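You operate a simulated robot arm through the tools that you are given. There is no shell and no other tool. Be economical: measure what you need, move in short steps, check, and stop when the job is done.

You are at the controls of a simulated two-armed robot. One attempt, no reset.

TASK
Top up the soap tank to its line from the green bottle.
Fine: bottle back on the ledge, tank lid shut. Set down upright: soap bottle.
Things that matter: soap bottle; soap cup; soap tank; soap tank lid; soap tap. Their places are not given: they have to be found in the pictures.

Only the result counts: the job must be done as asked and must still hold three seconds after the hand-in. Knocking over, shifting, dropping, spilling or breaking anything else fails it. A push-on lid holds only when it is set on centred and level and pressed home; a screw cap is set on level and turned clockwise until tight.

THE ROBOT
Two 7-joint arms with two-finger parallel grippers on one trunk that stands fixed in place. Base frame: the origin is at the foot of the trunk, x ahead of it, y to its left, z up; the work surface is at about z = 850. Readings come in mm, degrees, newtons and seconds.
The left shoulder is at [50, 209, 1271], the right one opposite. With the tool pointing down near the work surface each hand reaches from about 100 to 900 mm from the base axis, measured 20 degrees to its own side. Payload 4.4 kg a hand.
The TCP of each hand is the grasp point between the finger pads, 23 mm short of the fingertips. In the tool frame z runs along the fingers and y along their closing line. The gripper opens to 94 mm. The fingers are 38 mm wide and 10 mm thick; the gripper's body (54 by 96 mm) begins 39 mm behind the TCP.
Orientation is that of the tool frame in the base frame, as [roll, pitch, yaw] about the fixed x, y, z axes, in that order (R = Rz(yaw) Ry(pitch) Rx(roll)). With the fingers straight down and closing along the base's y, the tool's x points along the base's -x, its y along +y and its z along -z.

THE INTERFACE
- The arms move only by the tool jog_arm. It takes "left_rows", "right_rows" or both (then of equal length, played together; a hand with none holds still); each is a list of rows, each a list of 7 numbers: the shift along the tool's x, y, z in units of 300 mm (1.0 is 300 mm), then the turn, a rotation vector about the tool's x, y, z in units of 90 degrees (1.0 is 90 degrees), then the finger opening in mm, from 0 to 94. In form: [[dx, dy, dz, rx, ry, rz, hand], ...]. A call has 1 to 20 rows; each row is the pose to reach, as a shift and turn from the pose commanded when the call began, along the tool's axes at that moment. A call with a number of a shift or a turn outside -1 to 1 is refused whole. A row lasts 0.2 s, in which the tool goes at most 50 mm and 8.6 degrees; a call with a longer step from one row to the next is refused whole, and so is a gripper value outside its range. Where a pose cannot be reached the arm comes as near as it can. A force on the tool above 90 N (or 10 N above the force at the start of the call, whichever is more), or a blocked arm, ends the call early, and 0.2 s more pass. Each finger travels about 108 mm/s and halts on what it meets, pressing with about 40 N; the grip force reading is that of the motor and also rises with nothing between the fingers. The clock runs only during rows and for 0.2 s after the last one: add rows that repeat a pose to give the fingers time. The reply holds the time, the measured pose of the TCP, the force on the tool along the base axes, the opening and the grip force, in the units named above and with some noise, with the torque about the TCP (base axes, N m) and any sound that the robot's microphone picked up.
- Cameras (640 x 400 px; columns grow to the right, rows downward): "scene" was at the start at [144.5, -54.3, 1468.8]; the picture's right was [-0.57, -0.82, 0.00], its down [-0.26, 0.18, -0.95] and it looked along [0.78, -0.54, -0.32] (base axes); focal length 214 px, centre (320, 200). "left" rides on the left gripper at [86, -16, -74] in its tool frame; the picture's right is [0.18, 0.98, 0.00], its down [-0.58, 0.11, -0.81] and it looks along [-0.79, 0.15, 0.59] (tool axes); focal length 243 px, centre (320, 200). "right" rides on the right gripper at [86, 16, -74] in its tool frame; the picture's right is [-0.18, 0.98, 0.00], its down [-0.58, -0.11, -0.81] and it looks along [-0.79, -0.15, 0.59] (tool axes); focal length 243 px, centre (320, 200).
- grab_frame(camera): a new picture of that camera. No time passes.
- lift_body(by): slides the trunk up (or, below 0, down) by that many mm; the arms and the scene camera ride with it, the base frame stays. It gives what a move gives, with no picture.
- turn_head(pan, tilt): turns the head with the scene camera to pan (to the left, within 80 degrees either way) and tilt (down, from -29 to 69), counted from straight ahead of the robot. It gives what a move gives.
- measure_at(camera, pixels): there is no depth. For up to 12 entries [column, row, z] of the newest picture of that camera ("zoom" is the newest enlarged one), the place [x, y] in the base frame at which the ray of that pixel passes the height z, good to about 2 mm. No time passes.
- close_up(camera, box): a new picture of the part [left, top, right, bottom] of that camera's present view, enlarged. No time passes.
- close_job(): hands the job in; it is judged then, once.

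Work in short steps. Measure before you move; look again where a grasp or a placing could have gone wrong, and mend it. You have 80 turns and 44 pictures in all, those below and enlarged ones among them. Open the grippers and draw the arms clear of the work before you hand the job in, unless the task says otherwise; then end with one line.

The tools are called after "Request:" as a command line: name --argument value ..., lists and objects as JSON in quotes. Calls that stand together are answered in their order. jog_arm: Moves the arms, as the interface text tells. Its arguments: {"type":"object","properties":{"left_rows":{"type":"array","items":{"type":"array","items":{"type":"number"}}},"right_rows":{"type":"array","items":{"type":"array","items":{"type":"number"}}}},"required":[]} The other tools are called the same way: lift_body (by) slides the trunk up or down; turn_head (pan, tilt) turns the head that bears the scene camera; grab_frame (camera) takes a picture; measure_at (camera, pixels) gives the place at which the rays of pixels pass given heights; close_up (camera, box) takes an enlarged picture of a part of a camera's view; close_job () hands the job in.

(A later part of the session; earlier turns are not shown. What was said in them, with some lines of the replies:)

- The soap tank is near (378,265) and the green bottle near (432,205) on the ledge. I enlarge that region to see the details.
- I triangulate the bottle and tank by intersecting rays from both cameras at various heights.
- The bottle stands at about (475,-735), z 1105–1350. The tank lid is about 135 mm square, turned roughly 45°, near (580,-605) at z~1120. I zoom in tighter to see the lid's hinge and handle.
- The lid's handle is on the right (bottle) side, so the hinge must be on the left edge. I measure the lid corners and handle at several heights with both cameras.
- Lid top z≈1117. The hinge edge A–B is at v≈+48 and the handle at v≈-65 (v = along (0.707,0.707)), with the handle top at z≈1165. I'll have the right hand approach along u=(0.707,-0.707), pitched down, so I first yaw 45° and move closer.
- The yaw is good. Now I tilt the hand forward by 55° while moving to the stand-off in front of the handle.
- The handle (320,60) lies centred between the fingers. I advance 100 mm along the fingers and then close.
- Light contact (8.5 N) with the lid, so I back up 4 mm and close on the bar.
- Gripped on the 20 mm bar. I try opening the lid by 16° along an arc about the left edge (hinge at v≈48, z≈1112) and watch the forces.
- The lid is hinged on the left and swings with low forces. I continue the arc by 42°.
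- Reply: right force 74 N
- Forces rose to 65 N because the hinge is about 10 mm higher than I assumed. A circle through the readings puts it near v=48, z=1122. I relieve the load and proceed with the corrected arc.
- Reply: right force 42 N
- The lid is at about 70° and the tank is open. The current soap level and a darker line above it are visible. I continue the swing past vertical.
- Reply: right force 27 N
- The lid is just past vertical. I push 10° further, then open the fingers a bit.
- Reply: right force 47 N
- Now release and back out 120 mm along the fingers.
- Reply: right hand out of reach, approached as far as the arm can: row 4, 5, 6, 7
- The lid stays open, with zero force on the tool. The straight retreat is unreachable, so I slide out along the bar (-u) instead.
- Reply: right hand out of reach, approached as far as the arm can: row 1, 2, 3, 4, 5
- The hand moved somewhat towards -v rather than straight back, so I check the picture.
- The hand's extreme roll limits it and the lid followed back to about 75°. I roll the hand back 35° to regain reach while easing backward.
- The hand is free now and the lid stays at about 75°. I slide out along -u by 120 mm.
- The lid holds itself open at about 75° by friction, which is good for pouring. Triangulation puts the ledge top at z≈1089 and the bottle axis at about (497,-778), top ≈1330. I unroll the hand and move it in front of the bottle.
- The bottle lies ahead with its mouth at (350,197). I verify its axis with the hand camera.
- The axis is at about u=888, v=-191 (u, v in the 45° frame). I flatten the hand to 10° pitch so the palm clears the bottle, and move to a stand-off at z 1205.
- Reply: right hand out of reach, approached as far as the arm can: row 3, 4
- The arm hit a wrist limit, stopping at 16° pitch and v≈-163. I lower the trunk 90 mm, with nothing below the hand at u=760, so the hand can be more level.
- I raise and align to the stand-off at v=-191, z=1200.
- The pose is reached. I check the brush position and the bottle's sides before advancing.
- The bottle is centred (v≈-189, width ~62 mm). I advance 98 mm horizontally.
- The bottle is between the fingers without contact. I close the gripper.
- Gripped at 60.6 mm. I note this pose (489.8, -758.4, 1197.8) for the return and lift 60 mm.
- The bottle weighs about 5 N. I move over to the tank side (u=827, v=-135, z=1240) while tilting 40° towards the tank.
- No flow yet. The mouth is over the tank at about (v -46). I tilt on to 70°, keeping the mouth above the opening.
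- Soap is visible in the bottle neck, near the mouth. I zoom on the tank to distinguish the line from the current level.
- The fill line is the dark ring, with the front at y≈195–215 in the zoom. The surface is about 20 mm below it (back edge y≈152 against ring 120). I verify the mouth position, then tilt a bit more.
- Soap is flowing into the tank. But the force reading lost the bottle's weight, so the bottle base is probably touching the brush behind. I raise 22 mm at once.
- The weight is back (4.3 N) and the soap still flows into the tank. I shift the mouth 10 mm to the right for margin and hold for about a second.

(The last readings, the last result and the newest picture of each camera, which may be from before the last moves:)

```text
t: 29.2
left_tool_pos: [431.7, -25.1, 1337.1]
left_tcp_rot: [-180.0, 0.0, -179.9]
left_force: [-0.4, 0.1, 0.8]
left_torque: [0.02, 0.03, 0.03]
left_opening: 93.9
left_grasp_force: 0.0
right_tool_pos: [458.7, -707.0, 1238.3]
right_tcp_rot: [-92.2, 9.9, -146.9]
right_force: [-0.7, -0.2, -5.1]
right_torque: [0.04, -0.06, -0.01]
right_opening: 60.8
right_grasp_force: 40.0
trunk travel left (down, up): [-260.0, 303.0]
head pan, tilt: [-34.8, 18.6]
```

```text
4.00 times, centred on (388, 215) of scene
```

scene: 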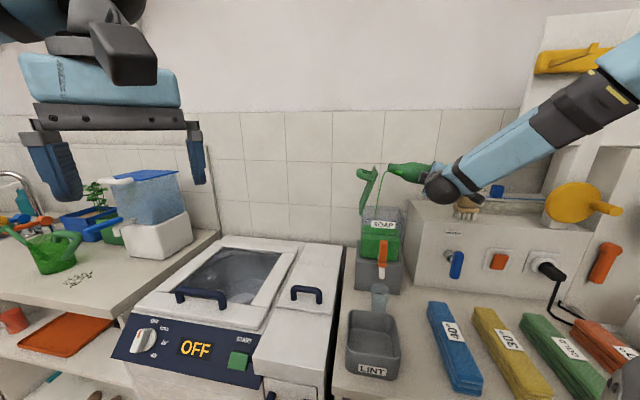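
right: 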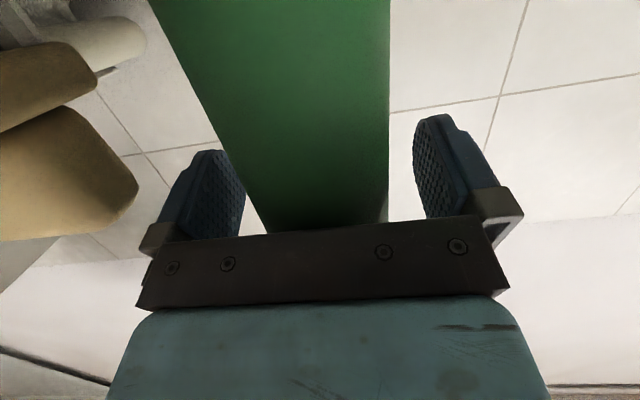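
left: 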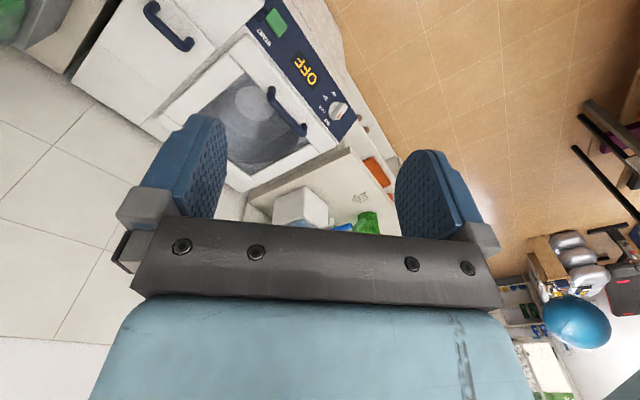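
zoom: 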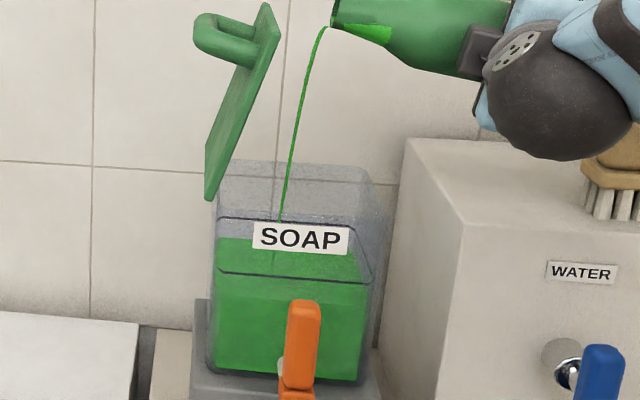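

The stream is slow (back edge 20 px below the ring, earlier about 23). I tilt to 90° and hold for 1.6 s.

Request:
jog_arm --right_rows '[[0, 0, 0, 0.0115, 0, -0.0544, 40], [0, 0, 0, 0.0231, 0, -0.1087, 40], [0, 0, 0, 0.0231, 0, -0.1087, 40], [0, 0, 0, 0.0231, 0, -0.1087, 40], [0, 0, 0, 0.0231, 0, -0.1087, 40], [0, 0, 0, 0.0231, 0, -0.1087, 40], [0, 0, 0, 0.0231, 0, -0.1087, 40], [0, 0, 0, 0.0231, 0, -0.1087, 40], [0, 0, 0, 0.0231, 0, -0.1087, 40], [0, 0, 0, 0.0231, 0, -0.1087, 40]]'

Request:
close_up --camera "scene" --box '[348, 165, 428, 265]'

```text
t: 31.4
left_tool_pos: [432.3, -25.2, 1336.9]
left_tcp_rot: [179.9, -0.1, -180.0]
left_force: [0.0, -0.3, 0.9]
left_torque: [0.01, 0.01, -0.03]
left_opening: 94.2
left_grasp_force: 0.0
right_tool_pos: [458.2, -708.5, 1236.7]
right_tcp_rot: [-90.0, 0.2, -146.8]
right_force: [0.7, 0.7, -4.7]
right_torque: [0.09, -0.04, 0.02]
right_opening: 61.0
right_grasp_force: 40.1
trunk travel left (down, up): [-260.0, 303.0]
head pan, tilt: [-34.8, 18.6]
```

```text
4.00 times, centred on (388, 215) of scene
```

zoom: 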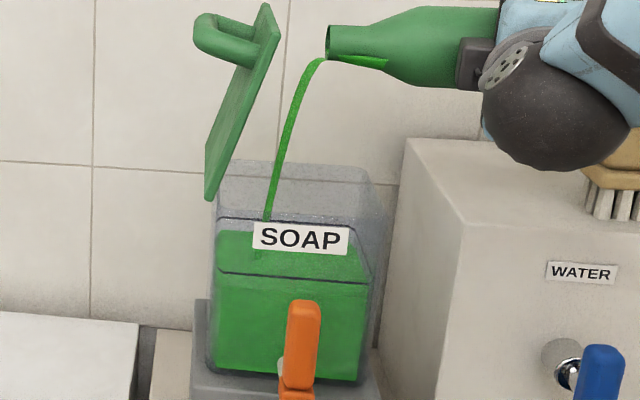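

The back edge is at 231 against the ring at 218. I shift 8 mm right to keep the stream central and hold for 1.8 s more.

Request:
jog_arm --right_rows '[[0.0261, 0, 0.0055, 0, 0, 0, 40], [0.0261, 0, 0.0055, 0, 0, 0, 40], [0.0261, 0, 0.0055, 0, 0, 0, 40], [0.0261, 0, 0.0055, 0, 0, 0, 40], [0.0261, 0, 0.0055, 0, 0, 0, 40], [0.0261, 0, 0.0055, 0, 0, 0, 40], [0.0261, 0, 0.0055, 0, 0, 0, 40], [0.0261, 0, 0.0055, 0, 0, 0, 40]]'

Request:
close_up --camera "scene" --box '[352, 185, 408, 265]'

```text
t: 33.2
left_tool_pos: [432.4, -25.7, 1336.8]
left_tcp_rot: [179.9, 0.0, 180.0]
left_force: [0.0, -0.2, -0.3]
left_torque: [0.0, -0.01, 0.03]
left_opening: 93.8
left_grasp_force: 0.1
right_tool_pos: [454.3, -713.2, 1237.5]
right_tcp_rot: [-90.2, 0.1, -146.9]
right_force: [0.0, 0.1, -3.5]
right_torque: [0.05, -0.1, 0.02]
right_opening: 60.5
right_grasp_force: 40.3
trunk travel left (down, up): [-260.0, 303.0]
head pan, tilt: [-34.8, 18.6]
```

```text
5.00 times, centred on (380, 225) of scene
```

zoom: 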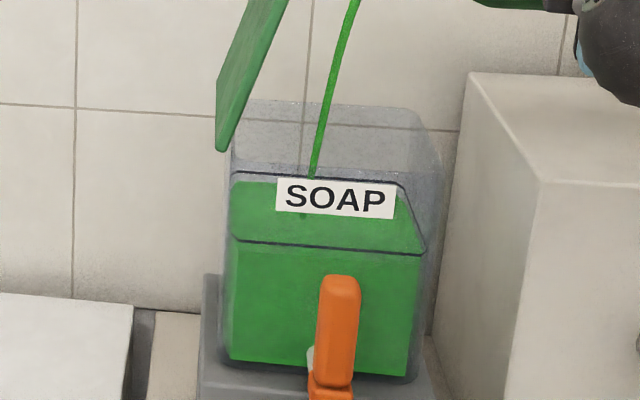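

About 8 px at 5x remains (~5 mm). I hold for another second, then check.

Request:
jog_arm --right_rows '[[0, 0, 0, 0, 0, 0, 40], [0, 0, 0, 0, 0, 0, 40], [0, 0, 0, 0, 0, 0, 40], [0, 0, 0, 0, 0, 0, 40]]'

Request:
close_up --camera "scene" --box '[358, 205, 402, 250]'

```text
t: 34.2
left_tool_pos: [431.8, -24.8, 1336.6]
left_tcp_rot: [-180.0, 0.1, 180.0]
left_force: [0.3, 0.0, -0.5]
left_torque: [-0.01, 0.0, -0.03]
left_opening: 93.9
left_grasp_force: 0.0
right_tool_pos: [453.4, -711.8, 1238.9]
right_tcp_rot: [-90.1, 0.1, -146.8]
right_force: [0.1, -0.5, -3.3]
right_torque: [0.09, -0.1, 0.01]
right_opening: 60.8
right_grasp_force: 40.4
trunk travel left (down, up): [-260.0, 303.0]
head pan, tilt: [-34.8, 18.6]
```

```text
8.89 times, centred on (380, 228) of scene
```

zoom: 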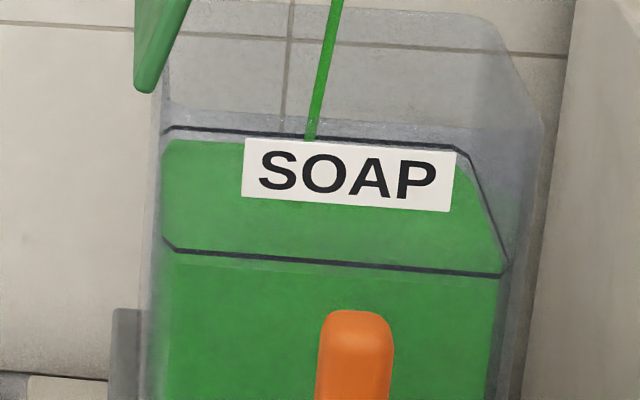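

The surface is about 12 px at 8.9x (4–5 mm) under the ring. I hold 1 s more and zoom with the same box.

Request:
jog_arm --right_rows '[[0, 0, 0, 0, 0, 0, 40], [0, 0, 0, 0, 0, 0, 40], [0, 0, 0, 0, 0, 0, 40], [0, 0, 0, 0, 0, 0, 40]]'

Request:
close_up --camera "scene" --box '[358, 205, 402, 250]'

```text
t: 35.2
left_tool_pos: [431.8, -27.0, 1337.0]
left_tcp_rot: [-180.0, 0.0, -179.9]
left_force: [-0.3, -0.2, -0.9]
left_torque: [-0.01, 0.02, 0.02]
left_opening: 93.8
left_grasp_force: 0.1
right_tool_pos: [454.3, -713.0, 1237.0]
right_tcp_rot: [-90.1, 0.1, -146.7]
right_force: [-0.4, -0.9, -2.5]
right_torque: [0.08, -0.14, 0.01]
right_opening: 60.6
right_grasp_force: 40.0
trunk travel left (down, up): [-260.0, 303.0]
head pan, tilt: [-34.8, 18.6]
```

```text
8.89 times, centred on (380, 228) of scene
```

zoom: 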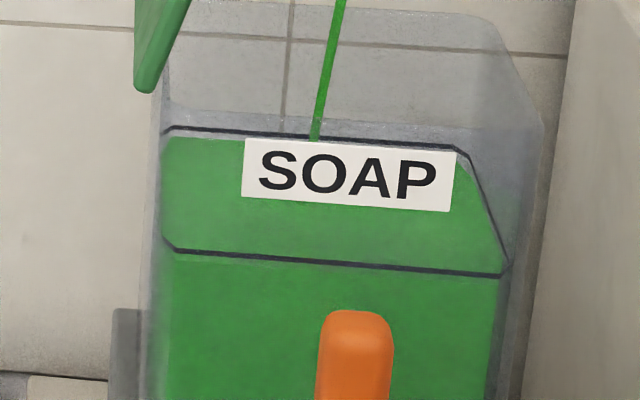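

About 7 px remains, at roughly 5 px per second. I hold for 1 s, then tilt back 24° to stop the flow, keeping the mouth over the tank.

Request:
jog_arm --right_rows '[[0, 0, 0, 0, 0, 0, 40], [0, 0, 0, 0, 0, 0, 40], [0, 0, 0, 0, 0, 0, 40], [0, 0, 0, 0, 0, 0, 40], [0, 0, 0, 0, 0, 0, 40], [-0.0163, 0, -0.0035, -0.0185, 0, 0.087, 40], [-0.0326, 0, -0.007, -0.037, 0, 0.174, 40], [-0.0489, 0, -0.0104, -0.0554, 0, 0.261, 40], [-0.0489, 0, -0.0104, -0.0554, 0, 0.261, 40], [-0.0489, 0, -0.0104, -0.0554, 0, 0.261, 40]]'

Request:
close_up --camera "scene" --box '[358, 205, 402, 250]'

```text
t: 37.5
left_tool_pos: [432.3, -24.5, 1337.0]
left_tcp_rot: [180.0, 0.1, 179.9]
left_force: [-0.1, 1.0, 0.0]
left_torque: [0.01, 0.0, 0.0]
left_opening: 93.7
left_grasp_force: 0.0
right_tool_pos: [464.1, -704.0, 1237.9]
right_tcp_rot: [-95.4, 23.6, -148.0]
right_force: [0.3, -0.1, -2.4]
right_torque: [0.06, -0.07, -0.01]
right_opening: 60.6
right_grasp_force: 39.6
trunk travel left (down, up): [-260.0, 303.0]
head pan, tilt: [-34.8, 18.6]
```

```text
8.89 times, centred on (380, 228) of scene
```

zoom: 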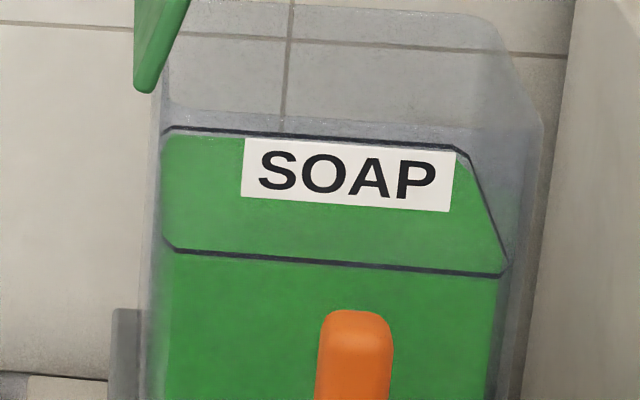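

The surface is now essentially at the ring (within ~1 mm) and the flow has stopped. I raise first to clear the brush, then bring the bottle upright.

Request:
jog_arm --right_rows '[[-0.034, -0.076, -0.0072, 0, 0, 0, 40], [-0.068, -0.152, -0.0144, 0, 0, 0, 40], [-0.06, -0.157, -0.0125, -0.0169, 0, 0.0797, 40], [-0.052, -0.161, -0.0108, -0.0339, 0, 0.1594, 40], [-0.044, -0.164, -0.0091, -0.0508, 0, 0.2391, 40], [-0.036, -0.167, -0.0074, -0.0678, 0, 0.3188, 40], [-0.028, -0.17, -0.0057, -0.0847, 0, 0.3984, 40], [-0.02, -0.173, -0.004, -0.1017, 0, 0.4781, 40], [-0.012, -0.176, -0.0023, -0.1186, 0, 0.5578, 40], [-0.006, -0.178, -0.001, -0.1356, 0, 0.6375, 40], [-0.002, -0.181, -0.0005, -0.1525, 0, 0.7172, 40]]'

```text
t: 39.9
left_tool_pos: [432.0, -24.7, 1336.6]
left_tcp_rot: [-179.9, 0.1, -179.9]
left_force: [0.4, -0.8, -0.1]
left_torque: [0.0, 0.04, -0.01]
left_opening: 93.8
left_grasp_force: 0.1
right_tool_pos: [448.8, -717.6, 1285.7]
right_tcp_rot: [178.8, 77.9, 134.1]
right_force: [-0.9, -0.2, -2.3]
right_torque: [-0.04, 0.01, -0.02]
right_opening: 60.3
right_grasp_force: 40.3
trunk travel left (down, up): [-260.0, 303.0]
head pan, tilt: [-34.8, 18.6]
```

The bottle is upright above the ledge edge. I move back over its original spot, then lower to just above the ledge.

Request:
jog_arm --right_rows '[[-0.0201, 0, 0.0945, 0, 0, 0, 40], [-0.0402, 0, 0.189, 0, 0, 0, 40], [0.05, 0, 0.208, 0, 0, 0, 40], [0.14, 0, 0.2275, 0, 0, 0, 40], [0.2, 0, 0.24, 0, 0, 0, 40], [0.2338, 0, 0.2473, 0, 0, 0, 40]]'

```text
t: 41.2
left_tool_pos: [432.4, -25.9, 1336.2]
left_tcp_rot: [-179.9, 0.0, -179.9]
left_force: [-0.5, 0.6, -0.1]
left_torque: [-0.01, -0.02, 0.0]
left_opening: 94.0
left_grasp_force: 0.1
right_tool_pos: [490.2, -758.8, 1203.6]
right_tcp_rot: [179.5, 77.9, 134.8]
right_force: [-0.7, 0.1, -3.9]
right_torque: [-0.01, 0.02, -0.03]
right_opening: 60.4
right_grasp_force: 39.7
trunk travel left (down, up): [-260.0, 303.0]
head pan, tilt: [-34.8, 18.6]
```

Now I lower the last ~6 mm.

Request:
jog_arm --right_rows '[[0.0098, 0, 0.0021, 0, 0, 0, 40], [0.0163, 0, 0.0035, 0, 0, 0, 40], [0.0205, 0, 0.0044, 0, 0, 0, 40]]'

```text
t: 42.0
left_tool_pos: [431.4, -24.8, 1337.0]
left_tcp_rot: [-180.0, 0.1, 180.0]
left_force: [0.2, 0.0, 0.1]
left_torque: [-0.04, -0.02, 0.01]
left_opening: 94.1
left_grasp_force: 0.2
right_tool_pos: [490.5, -758.7, 1198.9]
right_tcp_rot: [179.4, 77.9, 134.5]
right_force: [1.3, 1.0, 1.9]
right_torque: [-0.13, -0.15, -0.01]
right_opening: 60.4
right_grasp_force: 40.0
trunk travel left (down, up): [-260.0, 303.0]
head pan, tilt: [-34.8, 18.6]
```

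The ledge now carries the bottle (fz went positive). I open and back out 130 mm horizontally.

Request:
jog_arm --right_rows '[[0, 0, 0, 0, 0, 0, 66], [0, 0, 0, 0, 0, 0, 80], [0, 0, 0, 0, 0, 0, 94], [0, 0, 0, 0, 0, 0, 94], [0.018, 0, -0.085, 0, 0, 0, 94], [0.045, 0, -0.212, 0, 0, 0, 94], [0.072, 0, -0.339, 0, 0, 0, 94], [0.09, 0, -0.424, 0, 0, 0, 94]]'

Request:
grab_frame --camera "scene"

```text
t: 43.9
left_tool_pos: [431.8, -23.7, 1337.3]
left_tcp_rot: [-180.0, 0.1, -179.9]
left_force: [-0.7, 0.3, 0.0]
left_torque: [-0.02, 0.01, 0.0]
left_opening: 93.9
left_grasp_force: 0.1
right_tool_pos: [397.0, -665.1, 1197.3]
right_tcp_rot: [179.4, 78.0, 134.6]
right_force: [-0.3, 0.3, -0.2]
right_torque: [-0.01, -0.02, -0.01]
right_opening: 94.0
right_grasp_force: 0.0
trunk travel left (down, up): [-260.0, 303.0]
head pan, tilt: [-34.8, 18.6]
```

```text
8 pictures are left
```

scene: 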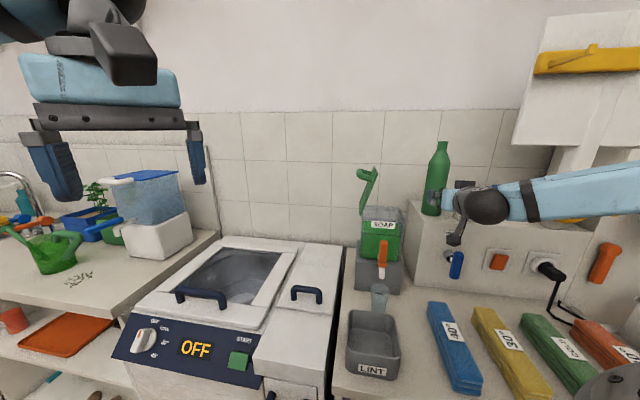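

The bottle stands upright on the ledge. Next I retreat to u=700, close the fingers, and swing across in front to the far side of the open lid (v≈105, z 1250).

Request:
jog_arm --right_rows '[[-0.02, 0, -0.1, 0, 0, 0, 60], [-0.08, 0, -0.203, 0, 0, 0, 30], [-0.137, 0.12, -0.203, 0, 0, 0, 0], [-0.137, 0.26, -0.203, 0, 0, 0, 0], [-0.137, 0.4, -0.203, 0, 0, 0, 0], [-0.137, 0.54, -0.203, 0, 0, 0, 0], [-0.137, 0.68, -0.203, 0, 0, 0, 0], [-0.137, 0.82, -0.203, 0, 0, 0, 0], [-0.137, 0.94, -0.203, 0, 0, 0, 0], [-0.137, 0.983, -0.203, 0, 0, 0, 0]]'

Request:
close_up --camera "scene" --box '[300, 130, 460, 250]'

```text
t: 46.0
left_tool_pos: [431.7, -25.2, 1338.5]
left_tcp_rot: [-180.0, 0.0, 179.9]
left_force: [-0.3, 0.7, -0.1]
left_torque: [-0.01, 0.01, -0.01]
left_opening: 94.1
left_grasp_force: 0.0
right_tool_pos: [571.1, -422.8, 1249.3]
right_tcp_rot: [179.2, 77.8, 134.5]
right_force: [0.0, -0.2, 0.2]
right_torque: [0.03, 0.01, -0.02]
right_opening: 0.0
right_grasp_force: 40.3
trunk travel left (down, up): [-260.0, 303.0]
head pan, tilt: [-34.8, 18.6]
```

```text
3.33 times, centred on (380, 190) of scene
```

zoom: 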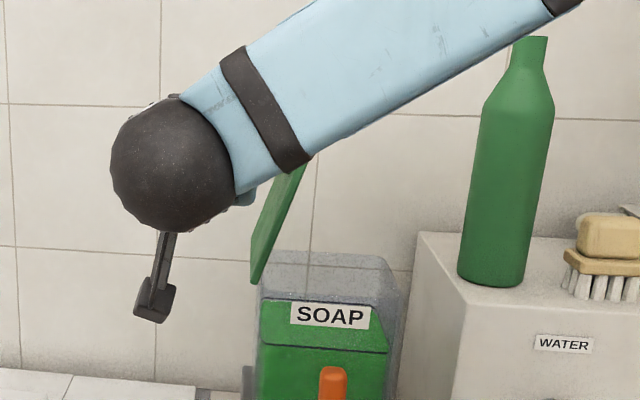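

The hand is at u=703, v=105. I move forward 97 mm beside the handle.

Request:
jog_arm --right_rows '[[-0.0224, 0, 0.1054, 0, 0, 0, 0], [-0.0449, 0, 0.2109, 0, 0, 0, 0], [-0.0673, 0, 0.3163, 0, 0, 0, 0]]'

```text
t: 46.9
left_tool_pos: [432.3, -25.9, 1336.5]
left_tcp_rot: [-179.9, -0.1, -179.9]
left_force: [-0.3, -0.3, -0.4]
left_torque: [-0.02, 0.01, -0.03]
left_opening: 94.3
left_grasp_force: 0.1
right_tool_pos: [638.0, -492.4, 1249.6]
right_tcp_rot: [179.6, 77.9, 134.8]
right_force: [0.2, 0.6, -0.5]
right_torque: [0.04, -0.01, 0.0]
right_opening: 0.1
right_grasp_force: 39.8
trunk travel left (down, up): [-260.0, 303.0]
head pan, tilt: [-34.8, 18.6]
```

No contact yet. I sweep along an arc (v 103→-58, z 1250→1188) pushing the handle over to close the lid.

Request:
jog_arm --right_rows '[[0.0117, -0.0697, 0.0025, 0, 0, 0, 0], [0.0215, -0.143, 0.0046, 0, 0, 0, 0], [0.0313, -0.203, 0.0067, 0, 0, 0, 0], [0.0411, -0.263, 0.0087, 0, 0, 0, 0], [0.0541, -0.3197, 0.0115, 0, 0, 0, 0], [0.0802, -0.3763, 0.017, 0, 0, 0, 0], [0.1128, -0.4297, 0.024, 0, 0, 0, 0], [0.1584, -0.483, 0.0337, 0, 0, 0, 0], [0.2008, -0.5363, 0.0427, 0, 0, 0, 0]]'

Request:
close_up --camera "scene" --box '[320, 160, 440, 260]'

```text
t: 48.9
left_tool_pos: [434.1, -21.0, 1336.1]
left_tcp_rot: [-179.8, 0.0, 180.0]
left_force: [0.4, 0.7, -0.1]
left_torque: [0.0, 0.01, -0.06]
left_opening: 94.3
left_grasp_force: 0.0
right_tool_pos: [528.8, -599.1, 1195.2]
right_tcp_rot: [-179.8, 78.5, 135.6]
right_force: [19.1, 4.7, 15.3]
right_torque: [-0.21, -0.55, 0.42]
right_opening: 0.0
right_grasp_force: 40.0
trunk travel left (down, up): [-260.0, 303.0]
head pan, tilt: [-34.8, 18.6]
```

```text
4.00 times, centred on (380, 210) of scene
```

zoom: 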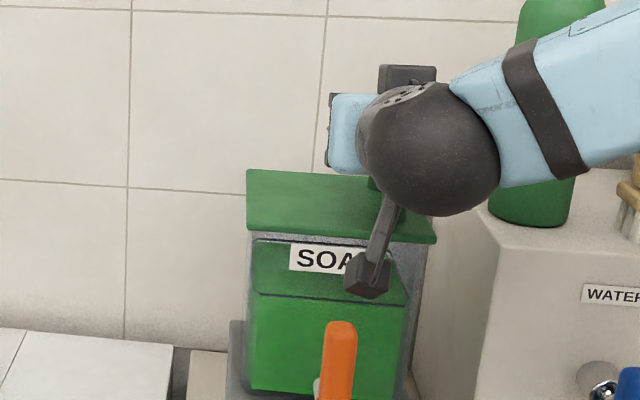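

The lid is nearly shut. I press down gently on the handle.

Request:
jog_arm --right_rows '[[0.0163, -0.01, 0.0035, 0, 0, 0, 0], [0.0326, -0.02, 0.0069, 0, 0, 0, 0], [0.0489, -0.02, 0.0104, 0, 0, 0, 0], [0.0489, -0.02, 0.0104, 0, 0, 0, 0]]'

```text
t: 49.7
left_tool_pos: [430.8, -20.5, 1336.4]
left_tcp_rot: [-179.8, 0.0, 179.9]
left_force: [0.4, -0.1, 0.1]
left_torque: [0.02, 0.02, 0.01]
left_opening: 93.9
left_grasp_force: 0.1
right_tool_pos: [526.0, -598.9, 1194.1]
right_tcp_rot: [176.6, 80.2, 132.6]
right_force: [16.1, 26.6, 26.6]
right_torque: [0.01, -0.59, 0.55]
right_opening: 0.0
right_grasp_force: 39.9
trunk travel left (down, up): [-260.0, 303.0]
head pan, tilt: [-34.8, 18.6]
stopped in row 4 (right hand): the force on the tool passed its limit at 92 N (the readings are from after the stop); the commanded pose is now the measured one
```

Firm resistance at z=1194. I back up 60 mm and check whether the lid is flat.

Request:
jog_arm --right_rows '[[-0.1, 0, -0.03, 0, 0, 0, 0], [-0.2, 0, -0.06, 0, 0, 0, 0], [-0.22, 0, -0.2, 0, 0, 0, 0], [-0.22, 0, -0.35, 0, 0, 0, 0]]'

Request:
close_up --camera "scene" --box '[340, 175, 420, 265]'

```text
t: 50.7
left_tool_pos: [431.5, -24.0, 1337.6]
left_tcp_rot: [-179.9, 0.1, -180.0]
left_force: [-0.5, -0.3, 0.1]
left_torque: [-0.02, 0.02, -0.01]
left_opening: 94.0
left_grasp_force: 0.0
right_tool_pos: [457.6, -541.2, 1269.7]
right_tcp_rot: [177.5, 79.5, 133.0]
right_force: [0.5, 0.2, 0.0]
right_torque: [-0.01, 0.02, 0.0]
right_opening: 0.2
right_grasp_force: 40.2
trunk travel left (down, up): [-260.0, 303.0]
head pan, tilt: [-34.8, 18.6]
```

```text
4.44 times, centred on (380, 220) of scene
```

zoom: 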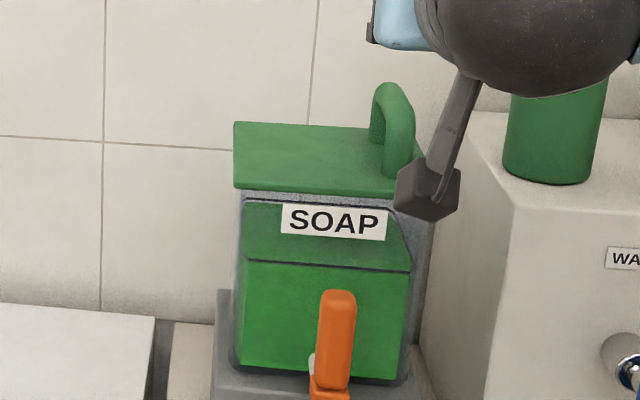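

The lid looks closed. I draw the arm farther back and check the lid's levelness with an unobstructed view.

Request:
jog_arm --right_rows '[[0, -0.05, -0.12, 0, 0, 0, 20], [0, -0.1, -0.24, 0, 0, 0, 40], [0, -0.2, -0.36, 0, 0, 0, 60], [0, -0.3, -0.48, 0, 0, 0, 80], [0, -0.4, -0.48, 0, 0, 0, 90]]'

Request:
close_up --camera "scene" --box '[350, 190, 414, 260]'

```text
t: 51.9
left_tool_pos: [430.9, -26.2, 1338.0]
left_tcp_rot: [179.9, 0.1, 180.0]
left_force: [-0.3, 1.0, 0.3]
left_torque: [-0.02, 0.01, -0.01]
left_opening: 93.9
left_grasp_force: 0.0
right_tool_pos: [306.6, -569.4, 1339.0]
right_tcp_rot: [176.5, 79.2, 132.2]
right_force: [0.4, -0.5, -0.2]
right_torque: [0.01, 0.03, 0.05]
right_opening: 89.9
right_grasp_force: 0.0
right hand out of reach, approached as far as the arm can: row 2, 3, 4, 5
trunk travel left (down, up): [-260.0, 303.0]
head pan, tilt: [-34.8, 18.6]
```

```text
5.71 times, centred on (382, 225) of scene
```

zoom: 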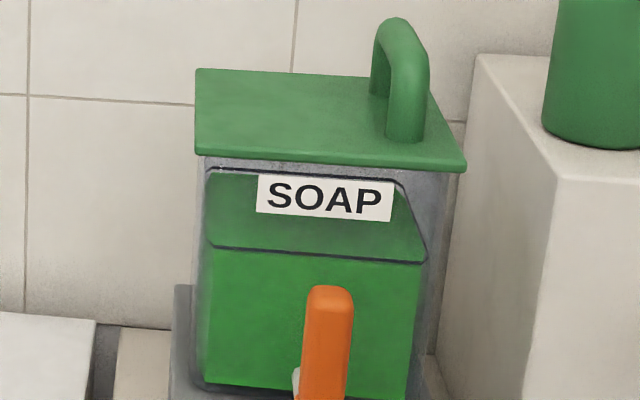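

I measure the lid corners to check that both ends lie at z≈1117.

Request:
measure_at --camera "zoom" --pixels '[[196, 152, 1117], [466, 167, 1117], [466, 167, 1122], [466, 167, 1127], [196, 70, 1117]]'

```text
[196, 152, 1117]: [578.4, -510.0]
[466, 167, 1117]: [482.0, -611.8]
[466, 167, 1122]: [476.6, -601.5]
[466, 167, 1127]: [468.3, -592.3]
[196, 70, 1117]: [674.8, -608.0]
```

The free corner may be 1–3 mm high, and my earlier press was off-centre on the bar. I go back, position the closed fingers squarely above the bar (v=-65, u=803), and will press straight down.

Request:
jog_arm --right_rows '[[0.02, 0.12, 0.04, 0, 0, 0, 60], [0.04, 0.24, 0.09, 0, 0, 0, 30], [0.06, 0.35, 0.15, 0, 0, 0, 0], [0.09, 0.403, 0.27, 0, 0, 0, 0], [0.13, 0.403, 0.39, 0, 0, 0, 0], [0.17, 0.403, 0.51, 0, 0, 0, 0], [0.22, 0.403, 0.61, 0, 0, 0, 0], [0.258, 0.403, 0.673, 0, 0, 0, 0]]'

```text
t: 53.7
left_tool_pos: [432.0, -26.0, 1338.0]
left_tcp_rot: [-179.9, 0.0, 180.0]
left_force: [-0.2, 0.6, 0.0]
left_torque: [0.02, 0.01, 0.0]
left_opening: 93.7
left_grasp_force: 0.0
right_tool_pos: [525.2, -611.6, 1227.4]
right_tcp_rot: [177.1, 79.4, 132.6]
right_force: [0.8, 0.1, 0.2]
right_torque: [-0.04, -0.02, 0.0]
right_opening: 0.0
right_grasp_force: 39.7
trunk travel left (down, up): [-260.0, 303.0]
head pan, tilt: [-34.8, 18.6]
```

Positioned at v=-61, z=1227. I descend in small steps until I feel firm contact.

Request:
jog_arm --right_rows '[[0.0655, -0.013, 0.0125, 0, 0, 0, 0], [0.0916, -0.013, 0.0175, 0, 0, 0, 0], [0.108, -0.013, 0.0206, 0, 0, 0, 0], [0.121, -0.013, 0.023, 0, 0, 0, 0], [0.134, -0.013, 0.0256, 0, 0, 0, 0], [0.144, -0.013, 0.0275, 0, 0, 0, 0]]'

```text
t: 55.1
left_tool_pos: [428.4, -21.3, 1339.2]
left_tcp_rot: [-179.8, 0.3, 179.9]
left_force: [-0.4, -0.5, 0.0]
left_torque: [0.0, 0.0, 0.03]
left_opening: 93.9
left_grasp_force: 0.1
right_tool_pos: [519.3, -611.4, 1194.5]
right_tcp_rot: [175.8, 80.5, 131.1]
right_force: [10.0, -24.2, 59.0]
right_torque: [-1.27, -1.12, -0.3]
right_opening: 0.2
right_grasp_force: 39.5
trunk travel left (down, up): [-260.0, 303.0]
head pan, tilt: [-34.8, 18.6]
```

Firm stop at the same height with 59 N, so the lid is fully down. I lift off, retreat straight back, and open the fingers.

Request:
jog_arm --right_rows '[[-0.08, 0, -0.02, 0, 0, 0, 0], [-0.17, 0, -0.04, 0, 0, 0, 0], [-0.17, 0, -0.18, 0, 0, 0, 0], [-0.17, 0, -0.32, 0, 0, 0, 0], [-0.17, 0, -0.45, 0, 0, 0, 30], [-0.17, 0, -0.55, 0, 0, 0, 60], [-0.17, 0, -0.55, 0, 0, 0, 90], [-0.17, 0, -0.55, 0, 0, 0, 90]]'

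Request:
grab_frame --camera "scene"

Request:
close_up --camera "scene" --box '[350, 190, 414, 260]'

```text
t: 56.9
left_tool_pos: [432.1, -24.3, 1338.0]
left_tcp_rot: [180.0, 0.0, -180.0]
left_force: [-0.7, -0.3, 0.7]
left_torque: [0.01, 0.01, -0.06]
left_opening: 94.1
left_grasp_force: 0.1
right_tool_pos: [409.0, -508.1, 1265.4]
right_tcp_rot: [177.3, 79.4, 132.8]
right_force: [0.3, -0.5, -0.2]
right_torque: [0.01, -0.01, 0.0]
right_opening: 89.8
right_grasp_force: 0.0
trunk travel left (down, up): [-260.0, 303.0]
head pan, tilt: [-34.8, 18.6]
```

```text
3 pictures are left
```

scene: 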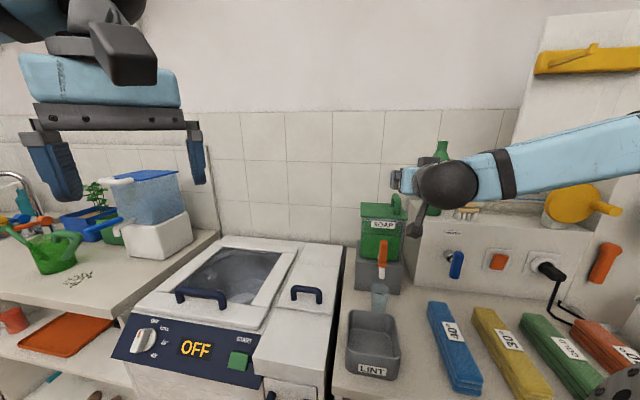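

```text
5.71 times, centred on (382, 225) of scene
```

zoom: 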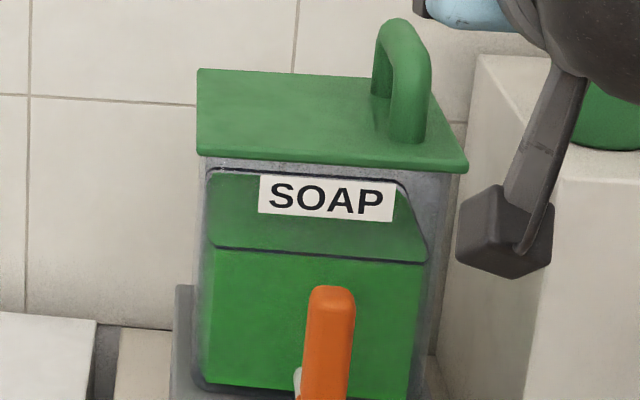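

The lid is flat and unchanged after the second press. The soap is at the ring, the bottle is upright on the ledge, and the arm is clear with open grippers, so I hand in.

Request:
close_job

```text
The job is handed in.
```

I topped up the soap tank from the green bottle to within about 1 mm of its line, shut the lid, and set the bottle upright back on the ledge; mid-pour the bottle's base appears to have rested briefly on the brush on the ledge, which was still standing when I checked right after.
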